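You operate a simulated robot arm through the tools that you are given. There is no shell and no other tool. Be economical: measure what you need, move in short steps, check, and stop when the job is done.

You run a simulated two-armed robot. Do the job below in one go: nothing can be reset, and whatever is moved stays where it is left.

JOB
Hold the grey pan on the top of bench nine steady with one hand and put the blue plug that says "P5" from the top of bench eight in it with the other.
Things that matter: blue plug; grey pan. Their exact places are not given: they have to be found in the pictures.

Only the result counts: the job must be done as asked and must still hold three seconds after the hand-in. Knocking over, shifting, dropping, spilling or breaking anything else fails it.

ROBOT AND FRAMES
Two 6-joint arms with two-finger grippers on one trunk, on a base that drives. Base frame: it is fixed to the floor where the robot stands at the start and does not move with it; the origin is under the middle of the robot, x ahead of it, y to its left, z up; the surface under the hand at the start is at about z = 0.8. Units: m, degrees, N and s.
The left shoulder is at the start at [0.07, 0.148, 1.402], the right one opposite. With the tool pointing down near the work surface each hand reaches from about 0.36 to 0.64 m from the robot's upright axis, wherever it stands, measured 20 degrees to its own side. Places, roughly: grey pan [2.75, -2, 0.75]. Payload 2.45 kg a hand.
The tool frame of a hand sits at the grasp point between the pads (the TCP): z along the fingers, y along the line on which they close. The tips reach 0.03 m beyond it. The gripper opens to 0.106 m. The gripper's body begins 0.079 m behind the TCP.
Orientation is told as [roll, pitch, yaw] about the base's x, y, z axes, in that order, counted from this pose: with the fingers straight down and closing along the base's y, the tool's x points along the base's -x, its y along +y and its z along -z.

CONTROLS
- The arms move only by the tool servo_tool. It takes "left_steps", "right_steps" or both (then of equal length, played together; a hand with none holds still); each is a list that holds one entry, the list of rows, each a list of 7 numbers: the shift along the tool's x, y, z in m, then the turn, a rotation vector about the tool's x, y, z in degrees, then the finger opening in m, from 0 to 0.106. In form: [[[tx, ty, tz, wx, wy, wz, claw], ...]]. A call has 1 to 10 rows; each row shifts and turns the commanded pose from where the row before left it, along the tool's axes as they then stand. Each row takes 0.2 s and may step no farther than 0.05 m and 8.6 degrees from the row before; otherwise, or with a gripper value out of range, the whole call is refused. Where a pose cannot be reached the arm comes as near as it can. A force on the tool above 40 N (or 10 N above the force at the start of the call, whichever is more), or a blocked arm, ends the call early, and 0.2 s more pass. The fingers move at their own pace (about 0.072 m/s each) and stop on an object; they squeeze with about 31 N. The grip force told is the motor's: it shows also when the fingers shut on nothing. Time passes only in rows, and 0.2 s behind the last, so rows that do not move let the fingers close. It gives the time, the measured TCP pose, the force on the tool (base axes), the opening and the grip force at its end, in the units of the frame above (readings bear some noise), with the torque about the TCP (base axes, N m) and any sound that the robot's microphone picked up.
- Cameras (640 x 400 px; columns grow to the right, rows downward): "scene" is now at [0.1245, -0.0148, 1.6083]; the picture's right is [-0.20, -0.98, 0.00], its down [-0.78, 0.16, -0.61] and it looks along [0.60, -0.12, -0.79] (base axes); focal length 254 px, centre (320, 200). "left" rides on the left gripper at [0.076, 0.002, -0.106] in its tool frame; the picture's right is [-0.02, 1.00, 0.00], its down [-0.78, -0.02, -0.62] and it looks along [-0.62, -0.01, 0.78] (tool axes); focal length 247 px, centre (320, 200). "right" rides on the right gripper at [0.076, -0.002, -0.106] in its tool frame; the picture's right is [0.02, 1.00, 0.00], its down [-0.78, 0.02, -0.62] and it looks along [-0.62, 0.01, 0.78] (tool axes); focal length 247 px, centre (320, 200).
- camera(camera): a new picture of that camera. No time passes.
- raise_lower(by): slides the trunk up (or, below 0, down) by that many m; the arms and the scene camera ride with it, the base frame stays. It gives what a move gives, with no picture.
- roll_base(legs): drives the robot by 1 to 6 legs, each [ahead, left, turn to the left] in m, m and degrees, along the robot's own axes; the way and the turn of a leg run together, so that a leg with both is an arc; at most 1.5 m and 180 degrees a leg. The arms and the cameras ride along, it lands a little off, and it stops where it bumps. It gives what a move gives.
- head_to(pan, tilt): turns the head with the scene camera to pan (to the left, within 86 degrees either way) and tilt (down, from -29 to 69), counted from straight ahead of the robot. It gives what a move gives.
- point_at(camera, pixels): for up to 12 pixels [column, row] of the newest picture of that camera ("zoom" is the newest enlarged one), the place [x, y, z] in the base frame of the surface seen there, good to about 0.002 m. No time passes.
- zoom(camera, box): a new picture of the part [left, top, right, bottom] of that camera's present view, enlarged. No time passes.
- hand_in(): hands the job in; it is judged then, once.

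Keep the steps short. Do not move on a guess: measure, check each grasp and each placing, and mend mistakes. In all there are 80 turns and 62 pictures (those below and enlarged ones count). Leave the grippers open and the arms clear of the work at the hand-in unless told otherwise, and finish with a single line.

The tools are called after "Emit:" as a command line: name --argument value ..., lists and objects as JSON in quotes. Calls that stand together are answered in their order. servo_tool: Moves the arms, as the interface text tells. Its arguments: {"type":"object","properties":{"left_steps":{"type":"array"},"right_steps":{"type":"array"}},"required":[]} The other tools are called the same way: raise_lower (by) slides the trunk up or down; roll_base (legs) drives the base; head_to (pan, tilt) turns the head that bears the scene camera; camera (camera) takes a picture; point_at (camera, pixels) gives the place of the surface under pixels of a picture; zoom (camera, box) takes an enlarged picture of a part of a camera's view; hand_in () hands the job in.

At the start:

```text
clock: 0.0
left_ee_pos: [0.6257, 0.0526, 0.9998]
left_tcp_rot: [-0.1, 0.1, 0.0]
left_wrist_force: [-1.1, 1.1, -0.1]
left_moment: [0.0, 0.03, 0.04]
left_width: 0.106
left_grasp_force: 0.1
right_ee_pos: [0.3719, -0.3392, 1.0411]
right_tcp_rot: [0.1, 0.0, 0.2]
right_wrist_force: [-0.7, 1.1, 0.6]
right_moment: [0.04, -0.01, -0.01]
right_width: 0.106
right_grasp_force: 0.1
trunk travel left (down, up): [-0.875, 0.065]
robot x, y, heading: [-0.0001, 0.0012, 0.1]
head pan, tilt: [-11.3, 52.4]
```

scene: 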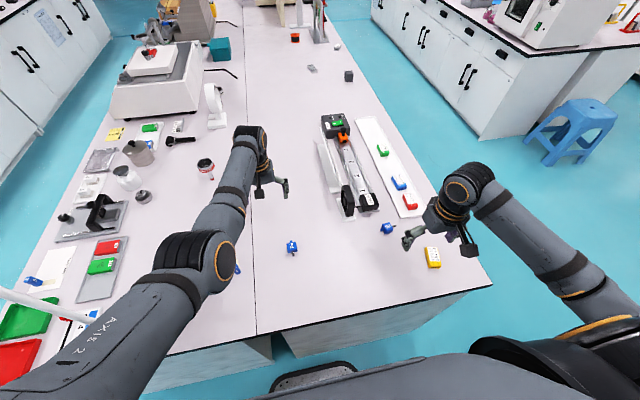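
right: 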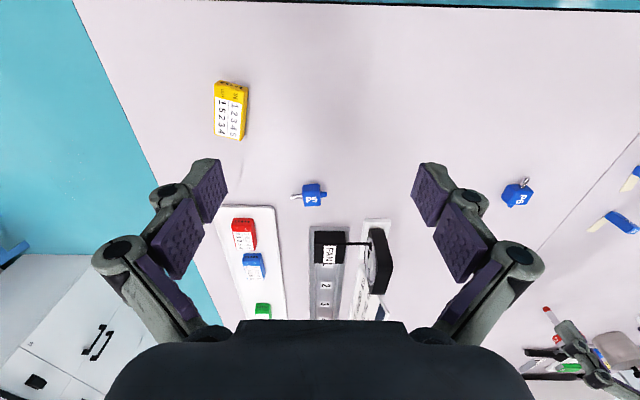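
left: 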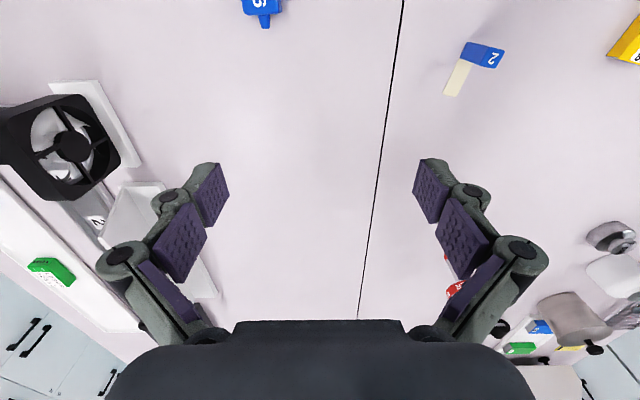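

I see blue plugs at scene (292,247) and (387,228). In the right hand's picture they are near (312,195) and (517,192). I'll enlarge both to read the labels.

Emit:
zoom --camera "right" --box '[270, 160, 370, 222]'

Emit:
zoom --camera "right" --box '[470, 160, 570, 222]'

Emit:
point_at --camera "right" --pixels '[[312, 195], [298, 196], [517, 193], [525, 183], [312, 215], [232, 110], [245, 232]]'

```text
6.40 times, centred on (320, 191) of right
```

zoom: 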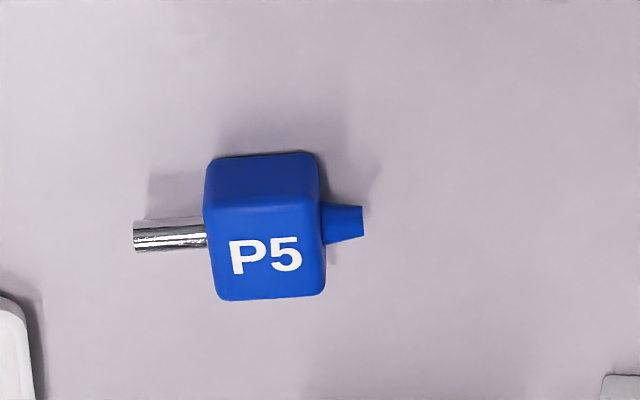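

```text
6.40 times, centred on (520, 191) of right
```

zoom: 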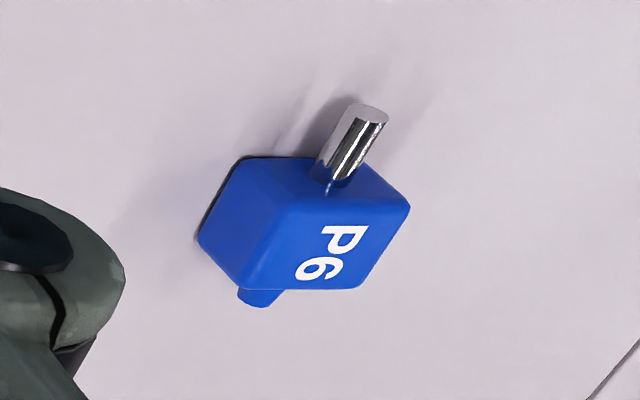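

```text
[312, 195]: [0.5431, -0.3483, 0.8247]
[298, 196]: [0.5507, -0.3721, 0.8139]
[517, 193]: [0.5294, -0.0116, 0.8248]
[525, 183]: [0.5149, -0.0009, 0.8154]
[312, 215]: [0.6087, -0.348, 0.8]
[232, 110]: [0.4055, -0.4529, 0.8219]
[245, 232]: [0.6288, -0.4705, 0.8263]
```

P5 is the plug at about [0.543, -0.348], and its top is at z 0.825. Next I look towards the pan and bench nine to plan the route.

Emit:
head_to --pan -38 --tilt 18

Emit:
camera --camera "scene"

```text
clock: 1.0
left_ee_pos: [0.6268, 0.0531, 0.9996]
left_tcp_rot: [0.0, 0.0, -0.1]
left_wrist_force: [-0.4, -0.1, 0.9]
left_moment: [0.01, 0.03, -0.02]
left_width: 0.1062
left_grasp_force: 0.0
right_ee_pos: [0.3705, -0.3407, 1.0414]
right_tcp_rot: [0.0, 0.1, 0.1]
right_wrist_force: [-0.3, 0.0, -0.2]
right_moment: [0.0, 0.0, 0.03]
right_width: 0.1063
right_grasp_force: 0.1
trunk travel left (down, up): [-0.875, 0.065]
robot x, y, heading: [-0.0003, -0.0007, 0.1]
head pan, tilt: [-38.0, 18.0]
```

```text
56 pictures are left
```

scene: 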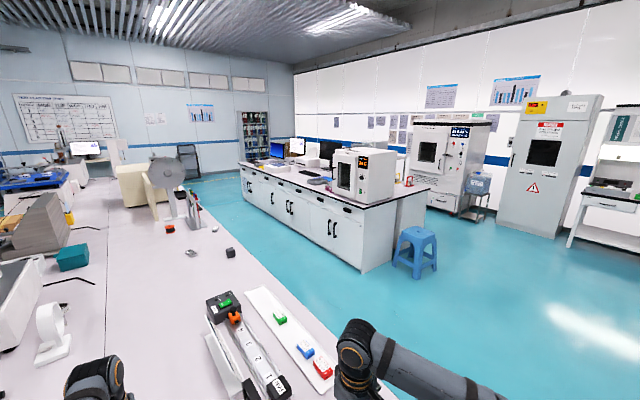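

Bench nine is probably the island bench at (340,210). I enlarge its right end and measure points.

Emit:
zoom --camera "scene" --box '[230, 130, 450, 268]'

Emit:
point_at --camera "scene" --pixels '[[368, 202], [330, 190], [300, 180], [245, 165], [415, 188], [408, 181], [365, 270], [415, 255], [425, 188], [223, 302]]'

```text
2.90 times, centred on (340, 199) of scene
```

zoom: 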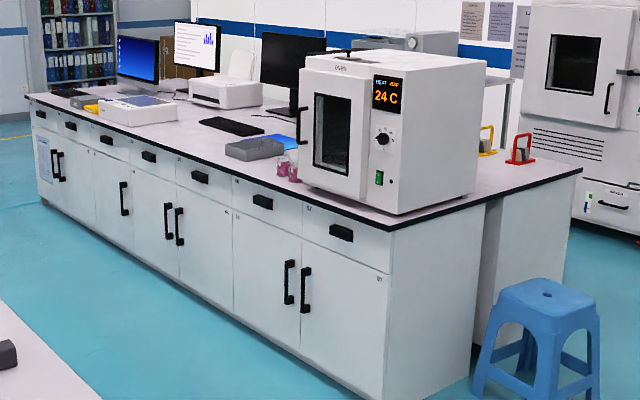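

```text
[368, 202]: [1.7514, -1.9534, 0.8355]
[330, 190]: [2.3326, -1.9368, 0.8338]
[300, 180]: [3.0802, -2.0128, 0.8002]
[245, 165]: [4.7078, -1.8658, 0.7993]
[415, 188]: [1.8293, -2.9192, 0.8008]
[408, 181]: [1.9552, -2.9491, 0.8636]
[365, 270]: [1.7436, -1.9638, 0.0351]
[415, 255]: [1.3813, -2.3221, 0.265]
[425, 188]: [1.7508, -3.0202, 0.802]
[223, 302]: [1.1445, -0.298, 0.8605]
```

The grey box at about scene (318,181) is probably the pan. I pick the plug first: the right hand goes over it in 4 rows and then starts turning towards yaw +90.

Emit:
point_at --camera "scene" --pixels '[[318, 181], [312, 181], [325, 179], [316, 184], [320, 177]]'

Emit:
servo_tool --right_steps '[[[-0.043, 0, 0, 0, 0, 0, 0.106], [-0.043, 0, 0, 0, 0, 0, 0.106], [-0.043, 0, 0, 0, 0, 0, 0.106], [-0.043, 0, 0, 0, 0, 0, 0.106], [0, 0, 0, 0, 0, -8.5, 0.106], [0, 0, 0, 0, 0, -8.5, 0.106], [0, 0, 0, 0, 0, -8.5, 0.106], [0, 0, 0, 0, 0, -8.5, 0.106], [0, 0, 0, 0, 0, -8.5, 0.106], [0, 0, 0, 0, 0, -8.5, 0.106]]]'

Emit:
servo_tool --right_steps '[[[0, 0, 0, 0, 0, -8.5, 0.106], [0, 0, 0, 0, 0, -8.5, 0.106], [0, 0, 0, 0, 0, -8.5, 0.106], [0, 0, 0, 0, 0, -8.5, 0.106], [0, 0, 0, 0, 0, -6, 0.106]]]'

Emit:
camera --camera "right"

```text
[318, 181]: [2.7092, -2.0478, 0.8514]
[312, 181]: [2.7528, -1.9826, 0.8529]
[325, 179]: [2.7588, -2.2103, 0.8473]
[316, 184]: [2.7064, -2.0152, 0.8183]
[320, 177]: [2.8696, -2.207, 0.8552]
```

```text
clock: 3.2
left_ee_pos: [0.626, 0.0525, 0.9991]
left_tcp_rot: [0.0, -0.1, 0.0]
left_wrist_force: [0.4, 0.3, -0.6]
left_moment: [0.0, -0.02, 0.01]
left_width: 0.1059
left_grasp_force: 0.0
right_ee_pos: [0.5425, -0.338, 1.0397]
right_tcp_rot: [0.2, 0.0, 51.2]
right_wrist_force: [1.3, -0.1, 0.0]
right_moment: [0.01, 0.01, 0.02]
right_width: 0.1061
right_grasp_force: 0.0
trunk travel left (down, up): [-0.875, 0.065]
robot x, y, heading: [-0.0005, 0.0001, -0.3]
head pan, tilt: [-38.0, 18.0]
```

```text
clock: 4.4
left_ee_pos: [0.6259, 0.0533, 0.9998]
left_tcp_rot: [0.1, -0.1, -0.1]
left_wrist_force: [0.1, -0.4, -0.4]
left_moment: [0.02, 0.01, 0.0]
left_width: 0.1062
left_grasp_force: 0.0
right_ee_pos: [0.5429, -0.34, 1.0404]
right_tcp_rot: [0.0, 0.0, 91.3]
right_wrist_force: [0.4, 0.1, 0.0]
right_moment: [0.03, -0.03, 0.0]
right_width: 0.106
right_grasp_force: 0.2
trunk travel left (down, up): [-0.875, 0.065]
robot x, y, heading: [0.0014, 0.0013, 0.3]
head pan, tilt: [-38.0, 18.0]
```

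```text
54 pictures are left
```

right: 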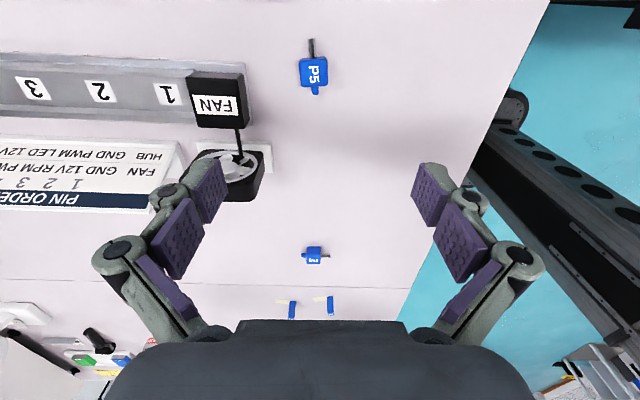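

Now P5 shows at (313,72). I measure its body edges and the FAN block next to it.

Emit:
zoom --camera "right" --box '[270, 35, 366, 95]'

Emit:
point_at --camera "zoom" --pixels '[[290, 40], [305, 100], [225, 170], [370, 170], [300, 180], [235, 320], [365, 320], [300, 370], [225, 150], [370, 150]]'

Emit:
point_at --camera "right" --pixels '[[215, 85], [246, 80], [250, 110], [238, 185], [255, 190], [272, 150], [263, 175]]'

```text
6.67 times, centred on (318, 65) of right
```

zoom: 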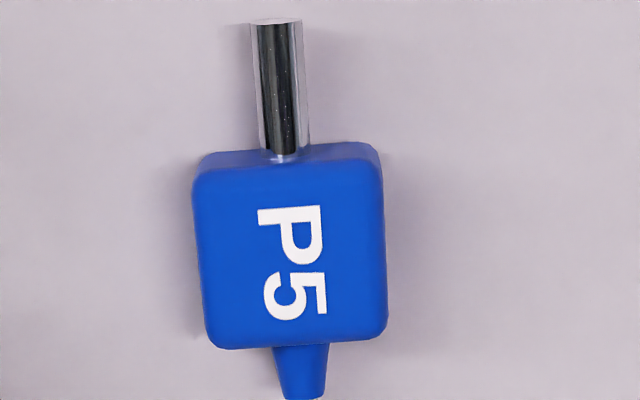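

```text
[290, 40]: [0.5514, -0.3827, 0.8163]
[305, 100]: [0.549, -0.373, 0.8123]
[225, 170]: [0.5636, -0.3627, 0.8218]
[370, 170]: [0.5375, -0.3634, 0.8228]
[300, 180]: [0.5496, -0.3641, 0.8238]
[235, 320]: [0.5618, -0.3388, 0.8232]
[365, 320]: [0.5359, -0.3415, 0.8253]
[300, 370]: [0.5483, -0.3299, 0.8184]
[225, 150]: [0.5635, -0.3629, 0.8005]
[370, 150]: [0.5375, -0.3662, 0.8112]
```

```text
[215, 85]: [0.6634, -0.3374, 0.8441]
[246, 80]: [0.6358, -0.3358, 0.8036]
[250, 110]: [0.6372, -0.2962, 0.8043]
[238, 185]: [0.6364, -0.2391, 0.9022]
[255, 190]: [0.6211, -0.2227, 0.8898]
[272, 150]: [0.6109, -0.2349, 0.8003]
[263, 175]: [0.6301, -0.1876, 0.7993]
```

The body's centre is about [0.552, -0.352], it is 0.034 wide, and it's tilted about 3.4°. I correct the position and yaw, then lower in two stages.

Emit:
servo_tool --right_steps '[[[0.012, -0.0092, 0, 0, 0, -3, 0.1], [0, 0, 0.04, 0, 0, 0, 0.1], [0, 0, 0.04, 0, 0, 0, 0.1], [0, 0, 0.04, 0, 0, 0, 0.1], [0, 0, 0, 0, 0, 0, 0.1]]]'

Emit:
camera --camera "right"

```text
clock: 5.6
left_ee_pos: [0.626, 0.053, 0.9998]
left_tcp_rot: [0.0, 0.0, -0.1]
left_wrist_force: [0.0, -1.8, 0.2]
left_moment: [0.0, -0.02, 0.01]
left_width: 0.1062
left_grasp_force: 0.0
right_ee_pos: [0.5538, -0.3508, 0.9213]
right_tcp_rot: [-0.1, -0.1, 94.1]
right_wrist_force: [0.0, 0.4, 0.6]
right_moment: [0.02, 0.01, -0.04]
right_width: 0.1
right_grasp_force: 0.1
trunk travel left (down, up): [-0.875, 0.065]
robot x, y, heading: [0.0021, 0.001, 0.1]
head pan, tilt: [-38.0, 18.0]
```

```text
52 pictures are left
```

right: 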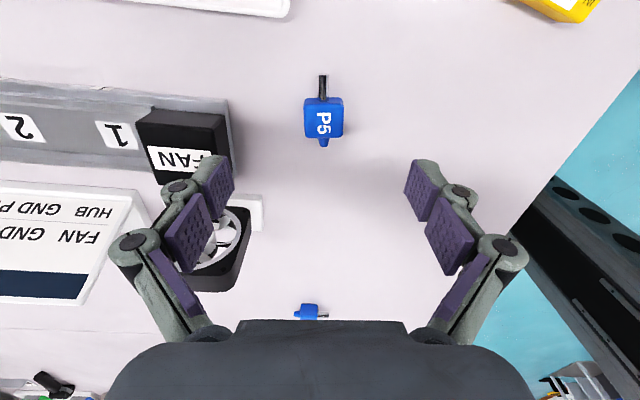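

The plug is centred between the fingers. I narrow the opening to 0.07, lower to TCP z 0.834 and close.

Emit:
servo_tool --right_steps '[[[0, 0, 0.03, 0, 0, 0, 0.07], [0, 0, 0.03, 0, 0, 0, 0.07], [0, 0, 0.027, 0, 0, 0, 0.07], [0, 0, 0, 0, 0, 0, 0.03], [0, 0, 0, 0, 0, 0, 0.015], [0, 0, 0, 0, 0, 0, 0.015], [0, 0, 0, 0, 0, 0, 0.015]]]'

Emit:
camera --camera "right"

```text
clock: 7.2
left_ee_pos: [0.6258, 0.0527, 0.9992]
left_tcp_rot: [0.0, 0.0, 0.0]
left_wrist_force: [0.0, -0.3, 0.6]
left_moment: [-0.02, -0.02, 0.0]
left_width: 0.1061
left_grasp_force: 0.1
right_ee_pos: [0.5524, -0.3507, 0.8336]
right_tcp_rot: [0.1, -0.1, 94.1]
right_wrist_force: [-1.2, 0.3, 0.3]
right_moment: [0.0, 0.02, 0.0]
right_width: 0.0324
right_grasp_force: 31.0
trunk travel left (down, up): [-0.875, 0.065]
robot x, y, heading: [-0.0001, 0.0017, -0.1]
head pan, tilt: [-38.0, 18.0]
```

```text
51 pictures are left
```

right: 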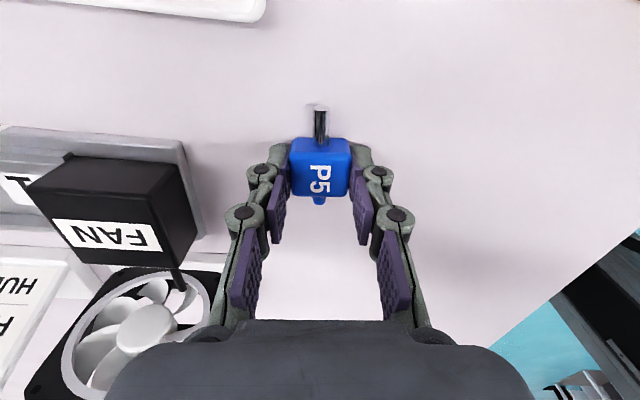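

P5 is gripped: the opening is 0.032 and the force 31 N. I lift straight up, then pull both hands in.

Emit:
servo_tool --right_steps '[[[0, 0, -0.03, 0, 0, 0, 0.015], [0, 0, -0.05, 0, 0, 0, 0.015], [0, 0, -0.05, 0, 0, 0, 0.015], [0, 0, -0.05, 0, 0, 0, 0.015], [0, 0, -0.05, 0, 0, 0, 0.015], [0, 0, -0.05, 0, 0, 0, 0.015], [0, 0.045, 0, 0, 0, 0, 0.015], [0, 0.045, 0, 0, 0, 0, 0.015], [0, 0.045, 0, 0, 0, 0, 0.015], [0, 0, 0, 0, 0, 0, 0.015]]]' --left_steps '[[[0, 0, -0.04, 0, 0, 0, 0.106], [0, 0, -0.04, 0, 0, 0, 0.106], [0, 0, -0.04, 0, 0, 0, 0.106], [0, 0, 0, 0, 0, 0, 0.106], [0.04, 0, 0, 0, 0, 0, 0.106], [0.04, 0, 0, 0, 0, 0, 0.106], [0.04, 0, 0, 0, 0, 0, 0.106], [0.04, 0, 0, 0, 0, 0, 0.106], [0.04, 0, 0, 0, 0, 0, 0.106], [0, 0, 0, 0, 0, 0, 0.106]]]'

Emit:
head_to --pan -60 --tilt 40

Emit:
camera --camera "scene"

```text
clock: 9.1
left_ee_pos: [0.5356, 0.1644, 1.0724]
left_tcp_rot: [7.7, -2.7, 3.9]
left_wrist_force: [-0.9, 0.2, -0.2]
left_moment: [-0.04, -0.03, 0.03]
left_width: 0.106
left_grasp_force: 0.0
left hand out of reach, approached as far as the arm can: row 6, 7, 8, 9
right_ee_pos: [0.4612, -0.3746, 1.0814]
right_tcp_rot: [-0.2, 0.0, 93.9]
right_wrist_force: [0.2, 0.4, 1.5]
right_moment: [-0.01, -0.07, -0.05]
right_width: 0.0326
right_grasp_force: 30.4
right hand out of reach, approached as far as the arm can: row 6, 7
trunk travel left (down, up): [-0.875, 0.065]
robot x, y, heading: [0.001, 0.0042, 0.0]
head pan, tilt: [-38.0, 18.0]
stopped in row 9 (left hand): the arm was blocked; the commanded pose is now the measured one
```

```text
clock: 10.0
left_ee_pos: [0.5392, 0.1619, 1.0703]
left_tcp_rot: [7.7, -2.7, 3.9]
left_wrist_force: [-0.3, -0.5, 0.4]
left_moment: [0.02, 0.01, -0.02]
left_width: 0.106
left_grasp_force: 0.0
right_ee_pos: [0.4646, -0.3754, 1.0785]
right_tcp_rot: [-0.1, -0.1, 94.1]
right_wrist_force: [-0.3, -0.3, -0.2]
right_moment: [0.02, -0.02, 0.01]
right_width: 0.0324
right_grasp_force: 30.8
trunk travel left (down, up): [-0.875, 0.065]
robot x, y, heading: [-0.0008, 0.0017, 0.2]
head pan, tilt: [-60.0, 40.0]
```

```text
50 pictures are left
```

scene: 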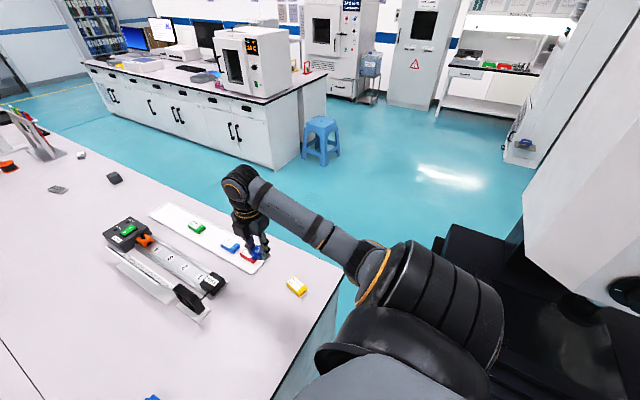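

The plug is held. I raise the trunk for clearance and measure the obstacles on my right: the white box near (560,180), the dark one near (490,270), and the edge of bench eight.

Emit:
raise_lower --by 0.06

Emit:
point_at --camera "scene" --pixels '[[530, 200], [560, 250], [600, 150], [520, 150], [515, 320], [600, 330], [340, 265], [115, 130], [320, 158], [450, 240], [325, 165]]'

Emit:
head_to --pan -86 --tilt 45

Emit:
camera --camera "scene"

```text
clock: 11.0
left_ee_pos: [0.5387, 0.1626, 1.1313]
left_tcp_rot: [7.7, -2.7, 3.8]
left_wrist_force: [-0.1, -0.2, -0.2]
left_moment: [0.01, 0.0, 0.01]
left_width: 0.1059
left_grasp_force: 0.0
right_ee_pos: [0.4634, -0.3748, 1.1406]
right_tcp_rot: [-0.1, 0.0, 94.0]
right_wrist_force: [0.1, 0.3, -0.1]
right_moment: [0.0, 0.05, 0.01]
right_width: 0.0326
right_grasp_force: 31.2
trunk travel left (down, up): [-0.935, 0.005]
robot x, y, heading: [0.0012, -0.0006, -0.1]
head pan, tilt: [-60.0, 40.0]
```

```text
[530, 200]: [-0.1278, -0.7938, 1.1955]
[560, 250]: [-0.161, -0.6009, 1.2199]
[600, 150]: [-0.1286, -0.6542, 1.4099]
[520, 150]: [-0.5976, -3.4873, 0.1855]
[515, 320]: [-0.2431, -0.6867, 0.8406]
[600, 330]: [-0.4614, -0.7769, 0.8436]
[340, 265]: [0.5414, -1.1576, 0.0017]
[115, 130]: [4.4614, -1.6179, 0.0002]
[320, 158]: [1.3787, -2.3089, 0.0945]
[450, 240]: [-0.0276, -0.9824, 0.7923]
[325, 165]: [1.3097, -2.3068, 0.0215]
```

```text
clock: 11.9
left_ee_pos: [0.5378, 0.1616, 1.1307]
left_tcp_rot: [7.7, -2.7, 3.9]
left_wrist_force: [-0.2, 0.7, 0.6]
left_moment: [-0.01, 0.0, 0.0]
left_width: 0.1061
left_grasp_force: 0.1
right_ee_pos: [0.4626, -0.3758, 1.1392]
right_tcp_rot: [-0.1, 0.0, 94.0]
right_wrist_force: [0.0, 0.4, -0.4]
right_moment: [0.01, 0.01, 0.0]
right_width: 0.0325
right_grasp_force: 31.0
trunk travel left (down, up): [-0.935, 0.005]
robot x, y, heading: [-0.0009, -0.0001, 0.2]
head pan, tilt: [-85.9, 45.0]
```

```text
49 pictures are left
```

scene: 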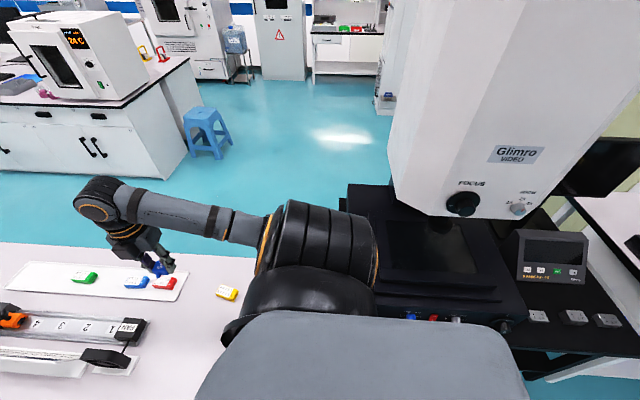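

A tall instrument stands right beside me on the right (x<0, y<-0.6). I look left for a way out.

Emit:
head_to --pan 86 --tilt 40

Emit:
camera --camera "scene"

```text
clock: 14.5
left_ee_pos: [0.5371, 0.1622, 1.1314]
left_tcp_rot: [7.7, -2.7, 3.7]
left_wrist_force: [-0.1, 0.7, -0.5]
left_moment: [-0.01, 0.0, -0.04]
left_width: 0.1059
left_grasp_force: 0.1
right_ee_pos: [0.4628, -0.3767, 1.1407]
right_tcp_rot: [-0.1, 0.0, 94.0]
right_wrist_force: [0.4, 0.3, 0.2]
right_moment: [-0.02, 0.02, 0.02]
right_width: 0.0325
right_grasp_force: 30.7
trunk travel left (down, up): [-0.935, 0.005]
robot x, y, heading: [-0.0012, -0.001, -0.0]
head pan, tilt: [85.9, 40.0]
```

```text
48 pictures are left
```

scene: 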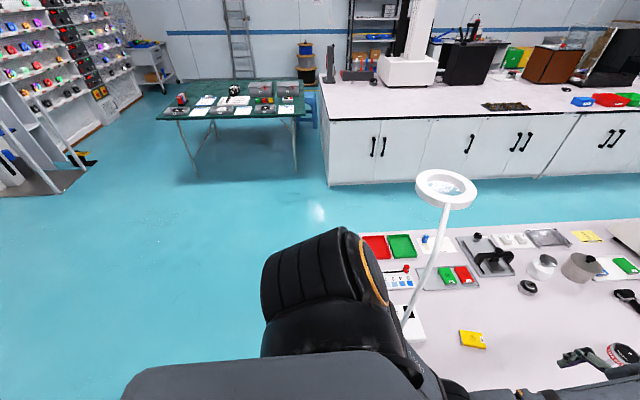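

Emit:
point_at --camera "scene" --pixels '[[446, 190], [430, 260], [410, 325], [355, 235], [330, 185], [300, 175], [200, 300], [60, 190], [20, 350], [375, 245]]'

Emit:
head_to --pan 86 --tilt 10

Emit:
camera --camera "scene"

```text
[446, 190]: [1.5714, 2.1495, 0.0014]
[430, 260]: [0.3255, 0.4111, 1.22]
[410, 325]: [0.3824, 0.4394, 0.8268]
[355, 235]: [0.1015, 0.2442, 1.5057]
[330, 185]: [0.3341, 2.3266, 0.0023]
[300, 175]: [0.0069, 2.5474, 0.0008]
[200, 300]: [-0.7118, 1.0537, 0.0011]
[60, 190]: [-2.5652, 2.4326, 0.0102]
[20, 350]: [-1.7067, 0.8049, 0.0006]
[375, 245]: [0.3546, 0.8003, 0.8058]
```

```text
clock: 15.4
left_ee_pos: [0.5379, 0.1616, 1.1308]
left_tcp_rot: [7.7, -2.7, 3.8]
left_wrist_force: [0.2, -0.4, 0.7]
left_moment: [0.01, -0.02, 0.0]
left_width: 0.1061
left_grasp_force: 0.1
right_ee_pos: [0.4635, -0.3756, 1.1404]
right_tcp_rot: [-0.1, 0.0, 93.9]
right_wrist_force: [-0.5, -1.1, -0.5]
right_moment: [0.01, 0.03, 0.01]
right_width: 0.0325
right_grasp_force: 30.8
trunk travel left (down, up): [-0.935, 0.005]
robot x, y, heading: [0.0023, -0.0018, -0.3]
head pan, tilt: [85.9, 10.0]
```

```text
47 pictures are left
```

scene: 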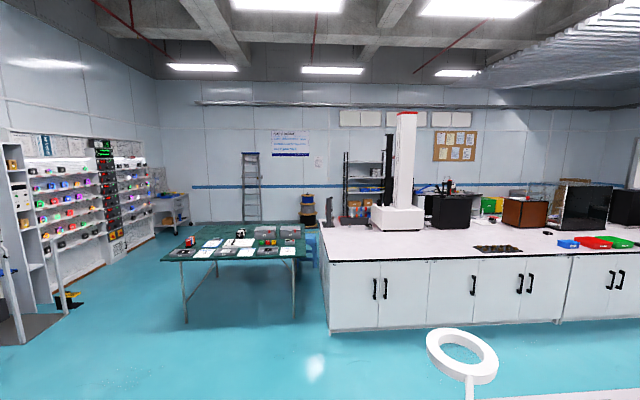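

The ring lamp at [0.33, 0.41] is within turning reach, so I have to back out first. I check where my right elbow is relative to the instrument at y≈-0.60.

Emit:
head_to --pan -75 --tilt 40

Emit:
camera --camera "scene"

Emit:
point_at --camera "scene" --pixels '[[175, 180], [190, 170], [165, 185], [180, 195], [230, 190], [260, 215], [330, 240], [360, 235], [400, 260], [460, 200], [420, 180], [490, 240]]'

```text
clock: 17.9
left_ee_pos: [0.5381, 0.1624, 1.1309]
left_tcp_rot: [7.7, -2.7, 3.7]
left_wrist_force: [0.3, -0.5, -0.2]
left_moment: [-0.03, -0.01, -0.01]
left_width: 0.106
left_grasp_force: 0.0
right_ee_pos: [0.4635, -0.3759, 1.1404]
right_tcp_rot: [-0.1, 0.0, 94.0]
right_wrist_force: [0.5, 0.8, -0.1]
right_moment: [0.03, -0.02, 0.0]
right_width: 0.0323
right_grasp_force: 30.9
trunk travel left (down, up): [-0.935, 0.005]
robot x, y, heading: [-0.0, -0.0027, -0.0]
head pan, tilt: [-75.0, 40.0]
```

```text
46 pictures are left
```

scene: 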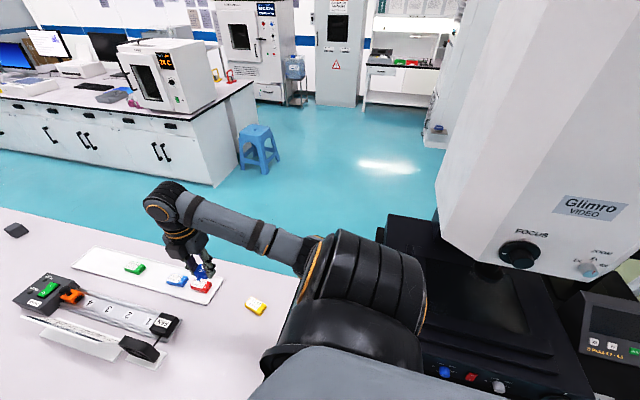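

```text
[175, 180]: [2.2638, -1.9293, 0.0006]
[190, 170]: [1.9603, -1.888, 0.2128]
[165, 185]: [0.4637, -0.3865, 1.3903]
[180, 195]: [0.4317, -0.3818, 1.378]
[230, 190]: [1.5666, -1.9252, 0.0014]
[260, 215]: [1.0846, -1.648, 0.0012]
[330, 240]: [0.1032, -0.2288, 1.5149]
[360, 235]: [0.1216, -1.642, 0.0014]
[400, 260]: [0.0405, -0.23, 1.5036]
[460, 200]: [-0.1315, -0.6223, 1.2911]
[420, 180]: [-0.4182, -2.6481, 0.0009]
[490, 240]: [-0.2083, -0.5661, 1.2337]
```

The arm spans only |y| < 0.45 and the instrument starts at about -0.55. I back out in two legs with a slight drift to the left.

Emit:
roll_base --legs '[[-0.35, 0, 0], [-0.4, 0.2, 0]]'

Emit:
head_to --pan -86 --tilt 25

Emit:
camera --camera "scene"

```text
clock: 22.5
left_ee_pos: [-0.2135, 0.3649, 1.1311]
left_tcp_rot: [7.7, -2.5, 3.9]
left_wrist_force: [0.0, 0.3, 0.4]
left_moment: [0.04, 0.0, -0.05]
left_width: 0.106
left_grasp_force: 0.0
right_ee_pos: [-0.287, -0.1733, 1.1391]
right_tcp_rot: [0.0, -0.1, 94.3]
right_wrist_force: [0.0, -0.2, -0.2]
right_moment: [0.0, 0.03, -0.03]
right_width: 0.0325
right_grasp_force: 31.0
trunk travel left (down, up): [-0.935, 0.005]
robot x, y, heading: [-0.7511, 0.2011, 0.2]
head pan, tilt: [-75.0, 40.0]
```

```text
clock: 23.3
left_ee_pos: [-0.2139, 0.3655, 1.1315]
left_tcp_rot: [7.7, -2.7, 3.9]
left_wrist_force: [-0.7, -0.3, 0.1]
left_moment: [-0.02, 0.01, -0.01]
left_width: 0.1058
left_grasp_force: 0.0
right_ee_pos: [-0.2868, -0.1717, 1.1396]
right_tcp_rot: [0.0, 0.0, 94.1]
right_wrist_force: [0.5, 0.0, -0.2]
right_moment: [-0.01, 0.0, -0.01]
right_width: 0.0322
right_grasp_force: 31.2
trunk travel left (down, up): [-0.935, 0.005]
robot x, y, heading: [-0.7501, 0.2029, 0.2]
head pan, tilt: [-85.9, 25.0]
```

```text
45 pictures are left
```

scene: 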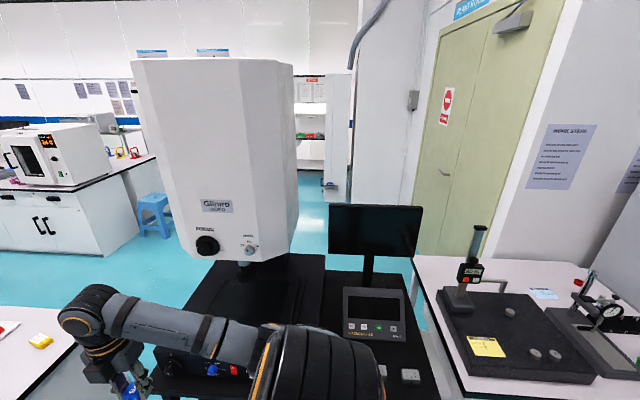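

I measure the gaps around the instrument: to bench eight, and to the table on its right.

Emit:
point_at --camera "scene" --pixels '[[75, 350], [40, 310], [205, 270], [325, 262], [420, 265], [430, 300], [440, 250], [400, 280], [335, 190], [430, 345], [590, 255], [170, 270]]'

Emit:
head_to --pan -60 --tilt 45

Emit:
camera --camera "scene"

```text
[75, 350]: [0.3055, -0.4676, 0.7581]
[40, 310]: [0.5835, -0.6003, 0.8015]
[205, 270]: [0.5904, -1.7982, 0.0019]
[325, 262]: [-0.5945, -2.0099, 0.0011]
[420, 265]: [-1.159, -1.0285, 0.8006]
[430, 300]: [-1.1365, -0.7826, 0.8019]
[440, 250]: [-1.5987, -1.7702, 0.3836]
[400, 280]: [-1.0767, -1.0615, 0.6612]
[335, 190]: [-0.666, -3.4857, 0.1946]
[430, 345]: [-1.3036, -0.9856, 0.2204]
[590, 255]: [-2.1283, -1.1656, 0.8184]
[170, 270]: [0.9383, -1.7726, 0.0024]
```

```text
clock: 24.2
left_ee_pos: [-0.2155, 0.3649, 1.1307]
left_tcp_rot: [7.7, -2.7, 4.0]
left_wrist_force: [-1.2, -0.1, 0.6]
left_moment: [-0.02, -0.03, 0.01]
left_width: 0.1061
left_grasp_force: 0.1
right_ee_pos: [-0.2883, -0.1727, 1.1399]
right_tcp_rot: [-0.1, 0.0, 94.2]
right_wrist_force: [0.1, -0.2, 0.1]
right_moment: [-0.01, -0.03, 0.0]
right_width: 0.0329
right_grasp_force: 30.7
trunk travel left (down, up): [-0.935, 0.005]
robot x, y, heading: [-0.7481, 0.1985, 0.2]
head pan, tilt: [-60.0, 45.0]
```

```text
44 pictures are left
```

scene: 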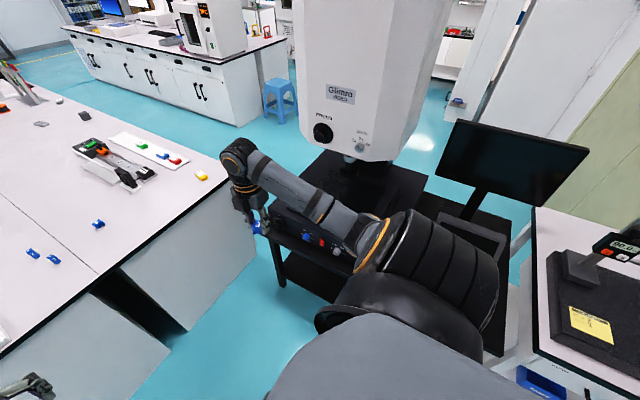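

Emit:
point_at --camera "scene" --pixels '[[225, 188], [218, 196], [110, 285], [100, 270], [270, 215], [272, 235], [283, 280], [300, 160], [420, 260], [430, 185], [215, 285], [255, 250]]'

Emit:
head_to --pan 10 --tilt 10

Emit:
camera --camera "scene"

```text
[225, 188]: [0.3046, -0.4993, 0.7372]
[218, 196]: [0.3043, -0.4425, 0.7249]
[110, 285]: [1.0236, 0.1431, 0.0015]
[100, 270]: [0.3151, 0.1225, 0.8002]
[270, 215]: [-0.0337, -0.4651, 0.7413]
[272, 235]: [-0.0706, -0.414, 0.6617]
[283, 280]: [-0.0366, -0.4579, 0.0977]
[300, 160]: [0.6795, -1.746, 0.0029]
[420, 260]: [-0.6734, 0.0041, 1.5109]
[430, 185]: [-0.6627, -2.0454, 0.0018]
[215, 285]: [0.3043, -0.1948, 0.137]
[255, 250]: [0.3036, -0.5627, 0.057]
```

```text
clock: 25.6
left_ee_pos: [-0.2151, 0.3653, 1.1317]
left_tcp_rot: [7.7, -2.7, 4.0]
left_wrist_force: [0.1, -0.1, 0.2]
left_moment: [0.0, 0.0, -0.01]
left_width: 0.106
left_grasp_force: 0.0
right_ee_pos: [-0.2895, -0.1726, 1.1402]
right_tcp_rot: [0.0, 0.0, 94.2]
right_wrist_force: [-0.4, -0.3, -0.4]
right_moment: [0.01, -0.03, -0.01]
right_width: 0.0326
right_grasp_force: 31.1
trunk travel left (down, up): [-0.935, 0.005]
robot x, y, heading: [-0.7529, 0.2049, 0.2]
head pan, tilt: [10.0, 10.0]
```

```text
43 pictures are left
```

scene: 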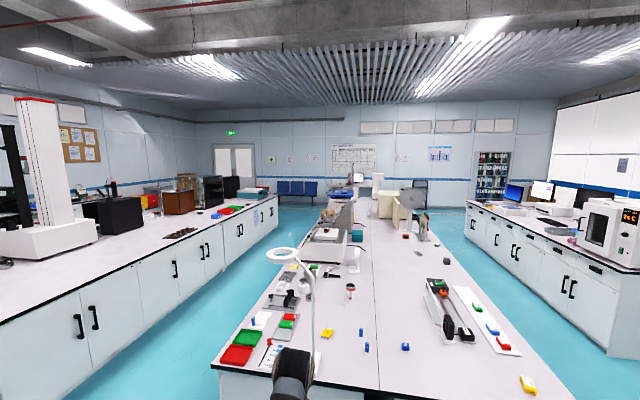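

The gap to the right is only 0.34 m, too narrow. So I go round by the left aisle and the far end of bench eight. I measure the aisle edges and the far end.

Emit:
zoom --camera "scene" --box '[230, 150, 500, 319]'

Emit:
point_at --camera "scene" --pixels '[[218, 365], [270, 280], [300, 225], [440, 250], [425, 222], [278, 210], [280, 235], [200, 290], [490, 300], [455, 212], [345, 190], [320, 205]]'

```text
2.37 times, centred on (365, 234) of scene
```

zoom: 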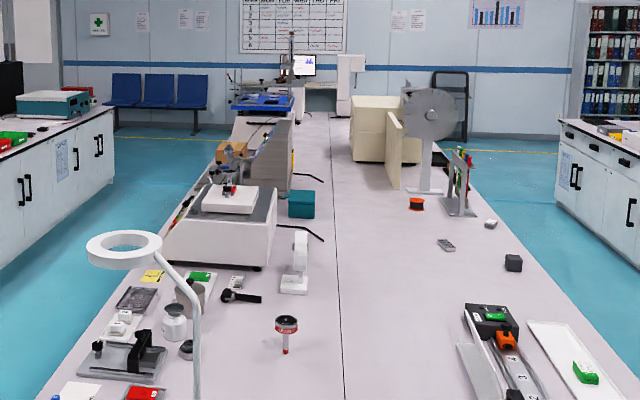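

```text
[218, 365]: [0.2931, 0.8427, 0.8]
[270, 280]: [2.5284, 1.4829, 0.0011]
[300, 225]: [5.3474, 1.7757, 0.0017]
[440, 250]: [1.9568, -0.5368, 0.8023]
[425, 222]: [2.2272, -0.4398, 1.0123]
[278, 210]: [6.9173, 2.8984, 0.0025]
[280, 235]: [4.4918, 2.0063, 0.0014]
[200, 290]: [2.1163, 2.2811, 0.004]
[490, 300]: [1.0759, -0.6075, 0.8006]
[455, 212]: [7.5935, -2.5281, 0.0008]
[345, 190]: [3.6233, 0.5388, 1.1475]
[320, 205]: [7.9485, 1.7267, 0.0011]
```

Emit:
point_at --camera "zoom" --pixels '[[325, 113], [345, 125], [325, 95], [350, 85], [245, 110], [270, 105], [235, 130], [420, 165], [440, 150], [450, 110], [530, 150], [225, 150]]'

```text
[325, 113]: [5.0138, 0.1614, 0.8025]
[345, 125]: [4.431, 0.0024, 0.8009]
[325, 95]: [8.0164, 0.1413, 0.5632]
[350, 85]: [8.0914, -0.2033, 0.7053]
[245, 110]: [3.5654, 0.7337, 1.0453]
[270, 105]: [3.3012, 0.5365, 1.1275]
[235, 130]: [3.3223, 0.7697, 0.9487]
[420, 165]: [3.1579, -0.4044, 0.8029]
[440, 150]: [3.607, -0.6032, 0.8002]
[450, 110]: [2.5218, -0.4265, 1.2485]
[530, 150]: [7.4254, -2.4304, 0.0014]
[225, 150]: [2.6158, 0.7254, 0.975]
```

Bench eight ends at about x 5.05, and bench nine at about 4.8. Both aisles look clear. I drive left and then along the left aisle.

Emit:
roll_base --legs '[[0, 1.36, 0], [1.5, 0, 0]]'

Emit:
camera --camera "scene"

```text
clock: 39.1
left_ee_pos: [1.278, 1.7095, 1.1302]
left_tcp_rot: [7.7, -2.8, 6.3]
left_wrist_force: [0.4, -0.3, 0.3]
left_moment: [-0.02, 0.01, 0.0]
left_width: 0.106
left_grasp_force: 0.0
right_ee_pos: [1.225, 1.1706, 1.14]
right_tcp_rot: [-0.2, 0.0, 96.4]
right_wrist_force: [0.3, -0.2, -0.3]
right_moment: [0.0, 0.03, -0.01]
right_width: 0.0324
right_grasp_force: 30.5
trunk travel left (down, up): [-0.935, 0.005]
robot x, y, heading: [0.7489, 1.5276, 2.3]
head pan, tilt: [10.0, 10.0]
```

```text
41 pictures are left
```

scene: 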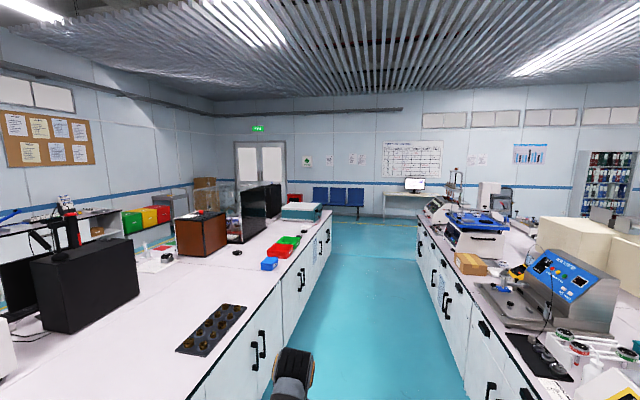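

The aisle is clear. The heading is 2.3°, so I correct it and go on.

Emit:
roll_base --legs '[[0, 0.03, -2.3], [1.5, 0, 0], [1.5, 0, 0]]'

Emit:
roll_base --legs '[[1.0, 0, 0]]'

Emit:
head_to --pan -50 --tilt 18

Emit:
camera --camera "scene"

```text
clock: 54.0
left_ee_pos: [4.2868, 1.7042, 1.1314]
left_tcp_rot: [7.8, -2.8, 2.7]
left_wrist_force: [0.2, 0.0, -0.3]
left_moment: [0.01, 0.02, 0.02]
left_width: 0.1061
left_grasp_force: 0.2
right_ee_pos: [4.2028, 1.1666, 1.1393]
right_tcp_rot: [0.0, 0.0, 92.8]
right_wrist_force: [-0.2, 0.2, 0.1]
right_moment: [0.01, 0.01, -0.02]
right_width: 0.0328
right_grasp_force: 30.2
trunk travel left (down, up): [-0.935, 0.005]
robot x, y, heading: [3.7499, 1.5514, -1.0]
head pan, tilt: [10.0, 10.0]
```

```text
clock: 59.2
left_ee_pos: [5.2812, 1.7054, 1.1322]
left_tcp_rot: [7.7, -2.7, 3.8]
left_wrist_force: [0.3, 0.7, -0.8]
left_moment: [0.0, 0.01, -0.03]
left_width: 0.1059
left_grasp_force: 0.1
right_ee_pos: [5.2077, 1.1667, 1.1404]
right_tcp_rot: [0.0, 0.0, 94.1]
right_wrist_force: [-0.1, 0.4, 0.4]
right_moment: [-0.03, 0.01, 0.04]
right_width: 0.0327
right_grasp_force: 30.9
trunk travel left (down, up): [-0.935, 0.005]
robot x, y, heading: [4.7403, 1.5427, 0.2]
head pan, tilt: [10.0, 10.0]
```

```text
clock: 60.5
left_ee_pos: [5.2822, 1.7055, 1.1308]
left_tcp_rot: [7.7, -2.7, 3.8]
left_wrist_force: [-0.4, -0.1, 0.0]
left_moment: [0.01, 0.01, -0.02]
left_width: 0.1058
left_grasp_force: 0.0
right_ee_pos: [5.2075, 1.1668, 1.1402]
right_tcp_rot: [-0.1, 0.0, 94.1]
right_wrist_force: [-0.3, -0.5, -0.6]
right_moment: [-0.01, 0.02, 0.01]
right_width: 0.0326
right_grasp_force: 31.2
trunk travel left (down, up): [-0.935, 0.005]
robot x, y, heading: [4.7458, 1.5415, 0.2]
head pan, tilt: [-50.0, 18.0]
```

```text
40 pictures are left
```

scene: 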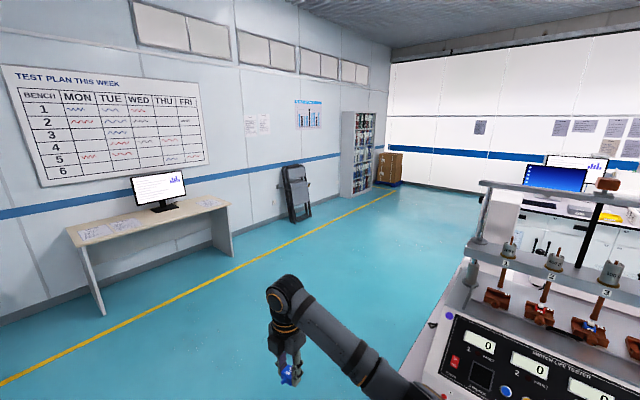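

Emit:
point_at --camera "scene" --pixels '[[425, 360], [470, 265], [482, 190], [105, 312], [230, 250], [468, 230], [290, 220], [400, 300]]'

Emit:
roll_base --legs '[[1.15, 0, 0]]'

Emit:
head_to --pan -86 --tilt 25

Emit:
camera --camera "scene"

```text
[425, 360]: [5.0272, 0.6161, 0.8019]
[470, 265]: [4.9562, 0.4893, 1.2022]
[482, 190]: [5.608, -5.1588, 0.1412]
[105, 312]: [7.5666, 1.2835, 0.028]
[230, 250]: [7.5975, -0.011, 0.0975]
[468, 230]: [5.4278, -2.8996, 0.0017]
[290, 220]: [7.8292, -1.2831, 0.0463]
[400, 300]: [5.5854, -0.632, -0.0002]
```

```text
clock: 66.4
left_ee_pos: [6.4314, 1.7226, 1.1313]
left_tcp_rot: [7.8, -2.7, 4.9]
left_wrist_force: [0.7, 0.6, 0.7]
left_moment: [0.02, -0.02, 0.01]
left_width: 0.1061
left_grasp_force: 0.1
right_ee_pos: [6.3658, 1.1834, 1.1403]
right_tcp_rot: [0.0, 0.0, 95.0]
right_wrist_force: [-0.2, 0.9, -0.4]
right_moment: [0.03, -0.01, 0.01]
right_width: 0.0328
right_grasp_force: 30.7
trunk travel left (down, up): [-0.935, 0.005]
robot x, y, heading: [5.8955, 1.5553, 0.7]
head pan, tilt: [-50.0, 18.0]
```

```text
clock: 67.4
left_ee_pos: [6.4328, 1.7235, 1.132]
left_tcp_rot: [7.8, -2.7, 4.7]
left_wrist_force: [-0.1, 0.9, 1.6]
left_moment: [0.01, 0.02, 0.01]
left_width: 0.106
left_grasp_force: 0.1
right_ee_pos: [6.3669, 1.1836, 1.1405]
right_tcp_rot: [-0.1, -0.1, 95.0]
right_wrist_force: [-0.4, -0.3, -0.4]
right_moment: [-0.01, 0.0, 0.0]
right_width: 0.0325
right_grasp_force: 30.7
trunk travel left (down, up): [-0.935, 0.005]
robot x, y, heading: [5.8982, 1.5523, 0.8]
head pan, tilt: [-85.9, 25.0]
```

```text
39 pictures are left
```

scene: 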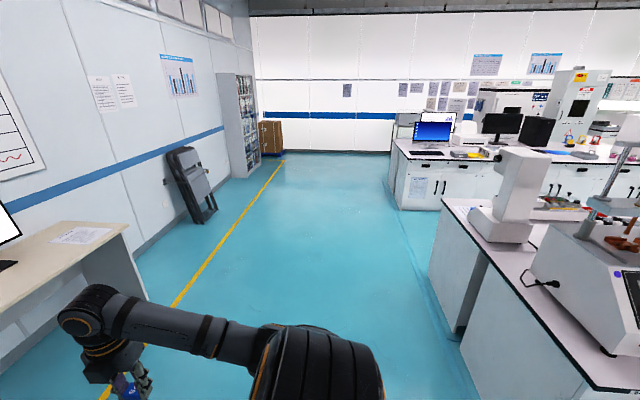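

The cross-aisle is clear. I strafe right to y≈-1.2, turn right by 90° in the open area, and look down the aisle.

Emit:
roll_base --legs '[[0, -1.4, 0], [0, -1.35, 0], [0, 0, -90.8]]'

Emit:
head_to --pan -60 --tilt 25

Emit:
camera --camera "scene"

```text
clock: 84.3
left_ee_pos: [6.0344, -1.6802, 1.1302]
left_tcp_rot: [7.7, -2.7, -87.7]
left_wrist_force: [0.0, 0.4, -0.3]
left_moment: [0.0, 0.02, 0.0]
left_width: 0.1061
left_grasp_force: 0.1
right_ee_pos: [5.4982, -1.5909, 1.14]
right_tcp_rot: [-0.1, 0.0, 2.6]
right_wrist_force: [-0.7, -0.5, 0.8]
right_moment: [0.01, 0.0, 0.03]
right_width: 0.0327
right_grasp_force: 30.9
trunk travel left (down, up): [-0.935, 0.005]
robot x, y, heading: [5.8845, -1.1402, -91.8]
head pan, tilt: [-85.9, 25.0]
```

```text
clock: 85.2
left_ee_pos: [6.0341, -1.6807, 1.1311]
left_tcp_rot: [7.8, -2.7, -87.7]
left_wrist_force: [0.0, 0.3, 0.5]
left_moment: [0.0, -0.02, -0.02]
left_width: 0.1062
left_grasp_force: 0.1
right_ee_pos: [5.4976, -1.5897, 1.1402]
right_tcp_rot: [-0.1, 0.0, 2.5]
right_wrist_force: [-0.1, 1.2, -0.1]
right_moment: [0.02, -0.01, 0.0]
right_width: 0.0325
right_grasp_force: 30.3
trunk travel left (down, up): [-0.935, 0.005]
robot x, y, heading: [5.8889, -1.1383, -91.7]
head pan, tilt: [-60.0, 25.0]
```

```text
38 pictures are left
```

scene: 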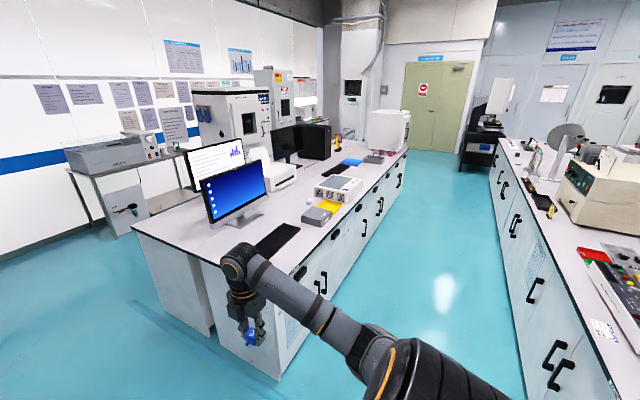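

The aisle is clear. I correct the heading and strafe right along bench nine.

Emit:
roll_base --legs '[[0, 0, 1.8], [0, -1.5, 0]]'

Emit:
roll_base --legs '[[0, -1.45, 0]]'

Emit:
head_to --pan -10 --tilt 38

Emit:
camera --camera "scene"

```text
clock: 93.0
left_ee_pos: [4.5406, -1.6722, 1.131]
left_tcp_rot: [7.6, -2.7, -86.7]
left_wrist_force: [0.0, 0.3, 0.9]
left_moment: [-0.02, 0.01, 0.01]
left_width: 0.1057
left_grasp_force: 0.0
right_ee_pos: [4.0027, -1.5927, 1.141]
right_tcp_rot: [-0.1, 0.0, 3.5]
right_wrist_force: [0.9, -0.8, 0.0]
right_moment: [-0.03, -0.01, 0.02]
right_width: 0.0324
right_grasp_force: 30.9
trunk travel left (down, up): [-0.935, 0.005]
robot x, y, heading: [4.3823, -1.1314, -90.4]
head pan, tilt: [-60.0, 25.0]
```

```text
clock: 100.1
left_ee_pos: [3.0898, -1.649, 1.1312]
left_tcp_rot: [7.7, -2.8, -87.5]
left_wrist_force: [0.0, 1.1, -0.1]
left_moment: [0.01, 0.02, 0.01]
left_width: 0.1061
left_grasp_force: 0.1
right_ee_pos: [2.5543, -1.5604, 1.1407]
right_tcp_rot: [-0.1, -0.1, 2.7]
right_wrist_force: [-0.3, -0.9, -0.3]
right_moment: [-0.02, -0.01, 0.0]
right_width: 0.0326
right_grasp_force: 31.3
trunk travel left (down, up): [-0.935, 0.005]
robot x, y, heading: [2.9418, -1.1087, -91.4]
head pan, tilt: [-60.0, 25.0]
```

```text
clock: 101.3
left_ee_pos: [3.09, -1.6491, 1.1315]
left_tcp_rot: [7.8, -2.7, -87.6]
left_wrist_force: [-0.4, -0.3, -0.1]
left_moment: [0.0, 0.02, -0.02]
left_width: 0.1061
left_grasp_force: 0.0
right_ee_pos: [2.5531, -1.5589, 1.1412]
right_tcp_rot: [-0.1, 0.0, 2.6]
right_wrist_force: [0.3, -0.3, -0.1]
right_moment: [0.03, 0.01, -0.04]
right_width: 0.0325
right_grasp_force: 30.8
trunk travel left (down, up): [-0.935, 0.005]
robot x, y, heading: [2.9429, -1.1065, -91.3]
head pan, tilt: [-10.0, 38.0]
```

```text
37 pictures are left
```

scene: 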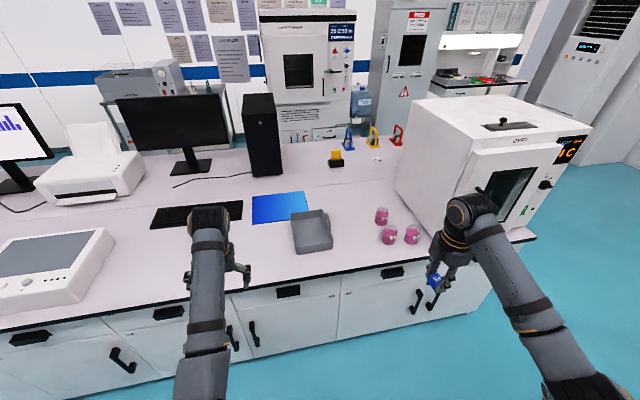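

The grey pan is at (313,232). I enlarge and measure it.

Emit:
zoom --camera "scene" --box '[240, 180, 432, 300]'

Emit:
point_at --camera "scene" --pixels '[[296, 251], [333, 245], [327, 213], [291, 216], [313, 225], [300, 239], [313, 243], [390, 228], [295, 268], [330, 264], [383, 208], [413, 227]]'

```text
3.33 times, centred on (336, 240) of scene
```

zoom: 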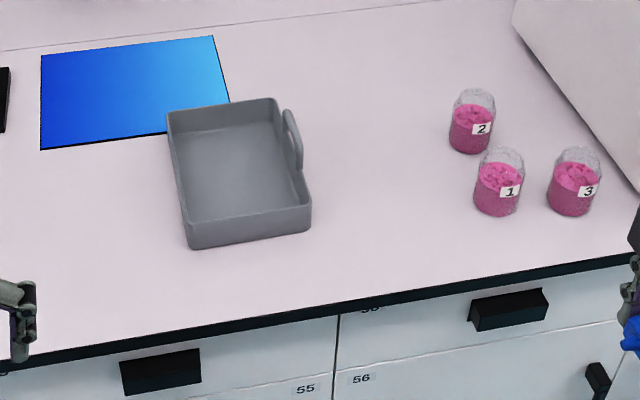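

```text
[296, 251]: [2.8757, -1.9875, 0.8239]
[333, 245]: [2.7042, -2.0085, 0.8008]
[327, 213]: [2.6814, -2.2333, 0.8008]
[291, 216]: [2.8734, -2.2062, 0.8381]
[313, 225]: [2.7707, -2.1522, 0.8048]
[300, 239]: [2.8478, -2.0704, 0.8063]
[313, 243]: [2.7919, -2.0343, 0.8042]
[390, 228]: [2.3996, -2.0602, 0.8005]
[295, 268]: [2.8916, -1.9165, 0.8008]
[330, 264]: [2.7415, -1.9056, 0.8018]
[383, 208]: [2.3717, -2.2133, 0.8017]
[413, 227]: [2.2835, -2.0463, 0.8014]
```

The pan spans about x 2.70–2.88 and y -1.98 to -2.22. Its floor is at 0.804 and its rim at about 0.85. Before driving closer I move the right hand inwards, away from the oven side, and straighten the left hand.

Emit:
servo_tool --right_steps '[[[0, -0.04, 0.03, 0, 0, 0, 0.015], [0, -0.04, 0.03, 0, 0, 0, 0.015], [-0.04, 0, 0, 0, 0, 0, 0.015], [-0.04, 0, 0, 0, 0, 0, 0.015], [-0.04, 0, 0, 0, 0, 0, 0.015], [-0.04, 0, 0, 0, 0, 0, 0.015], [0, 0, 0, 0, 0, 0, 0.015]]]' --left_steps '[[[0, 0, 0.03, 0, 0, 0, 0.106], [0, 0, 0.03, 0, 0, 0, 0.106], [0, 0, 0, 3.85, 1.35, 1, 0.106], [0, 0, 0, 3.85, 1.35, 1, 0.106], [0, 0, 0, 0, 0, 0, 0.106], [0, 0, 0, 0, 0, 0, 0.106], [0, 0, 0, 0, 0, 0, 0.106]]]'

Emit:
point_at --camera "scene" --pixels '[[395, 180], [410, 105], [470, 145], [440, 210], [383, 215], [412, 233], [388, 233]]'

```text
clock: 102.9
left_ee_pos: [3.0983, -1.652, 1.073]
left_tcp_rot: [0.2, 0.1, -89.4]
left_wrist_force: [-0.8, 0.1, 0.9]
left_moment: [-0.03, 0.03, 0.01]
left_width: 0.1062
left_grasp_force: 0.2
right_ee_pos: [2.7166, -1.6308, 1.0798]
right_tcp_rot: [0.0, 0.0, 2.6]
right_wrist_force: [0.1, -0.1, -0.6]
right_moment: [0.01, -0.06, 0.05]
right_width: 0.0323
right_grasp_force: 30.6
trunk travel left (down, up): [-0.935, 0.005]
robot x, y, heading: [2.9374, -1.1052, -91.6]
head pan, tilt: [-10.0, 38.0]
```

```text
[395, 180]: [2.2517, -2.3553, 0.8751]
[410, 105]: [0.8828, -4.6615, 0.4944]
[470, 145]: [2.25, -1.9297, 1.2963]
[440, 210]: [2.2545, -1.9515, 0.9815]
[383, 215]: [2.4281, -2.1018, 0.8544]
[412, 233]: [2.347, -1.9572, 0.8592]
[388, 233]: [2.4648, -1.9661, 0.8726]
```

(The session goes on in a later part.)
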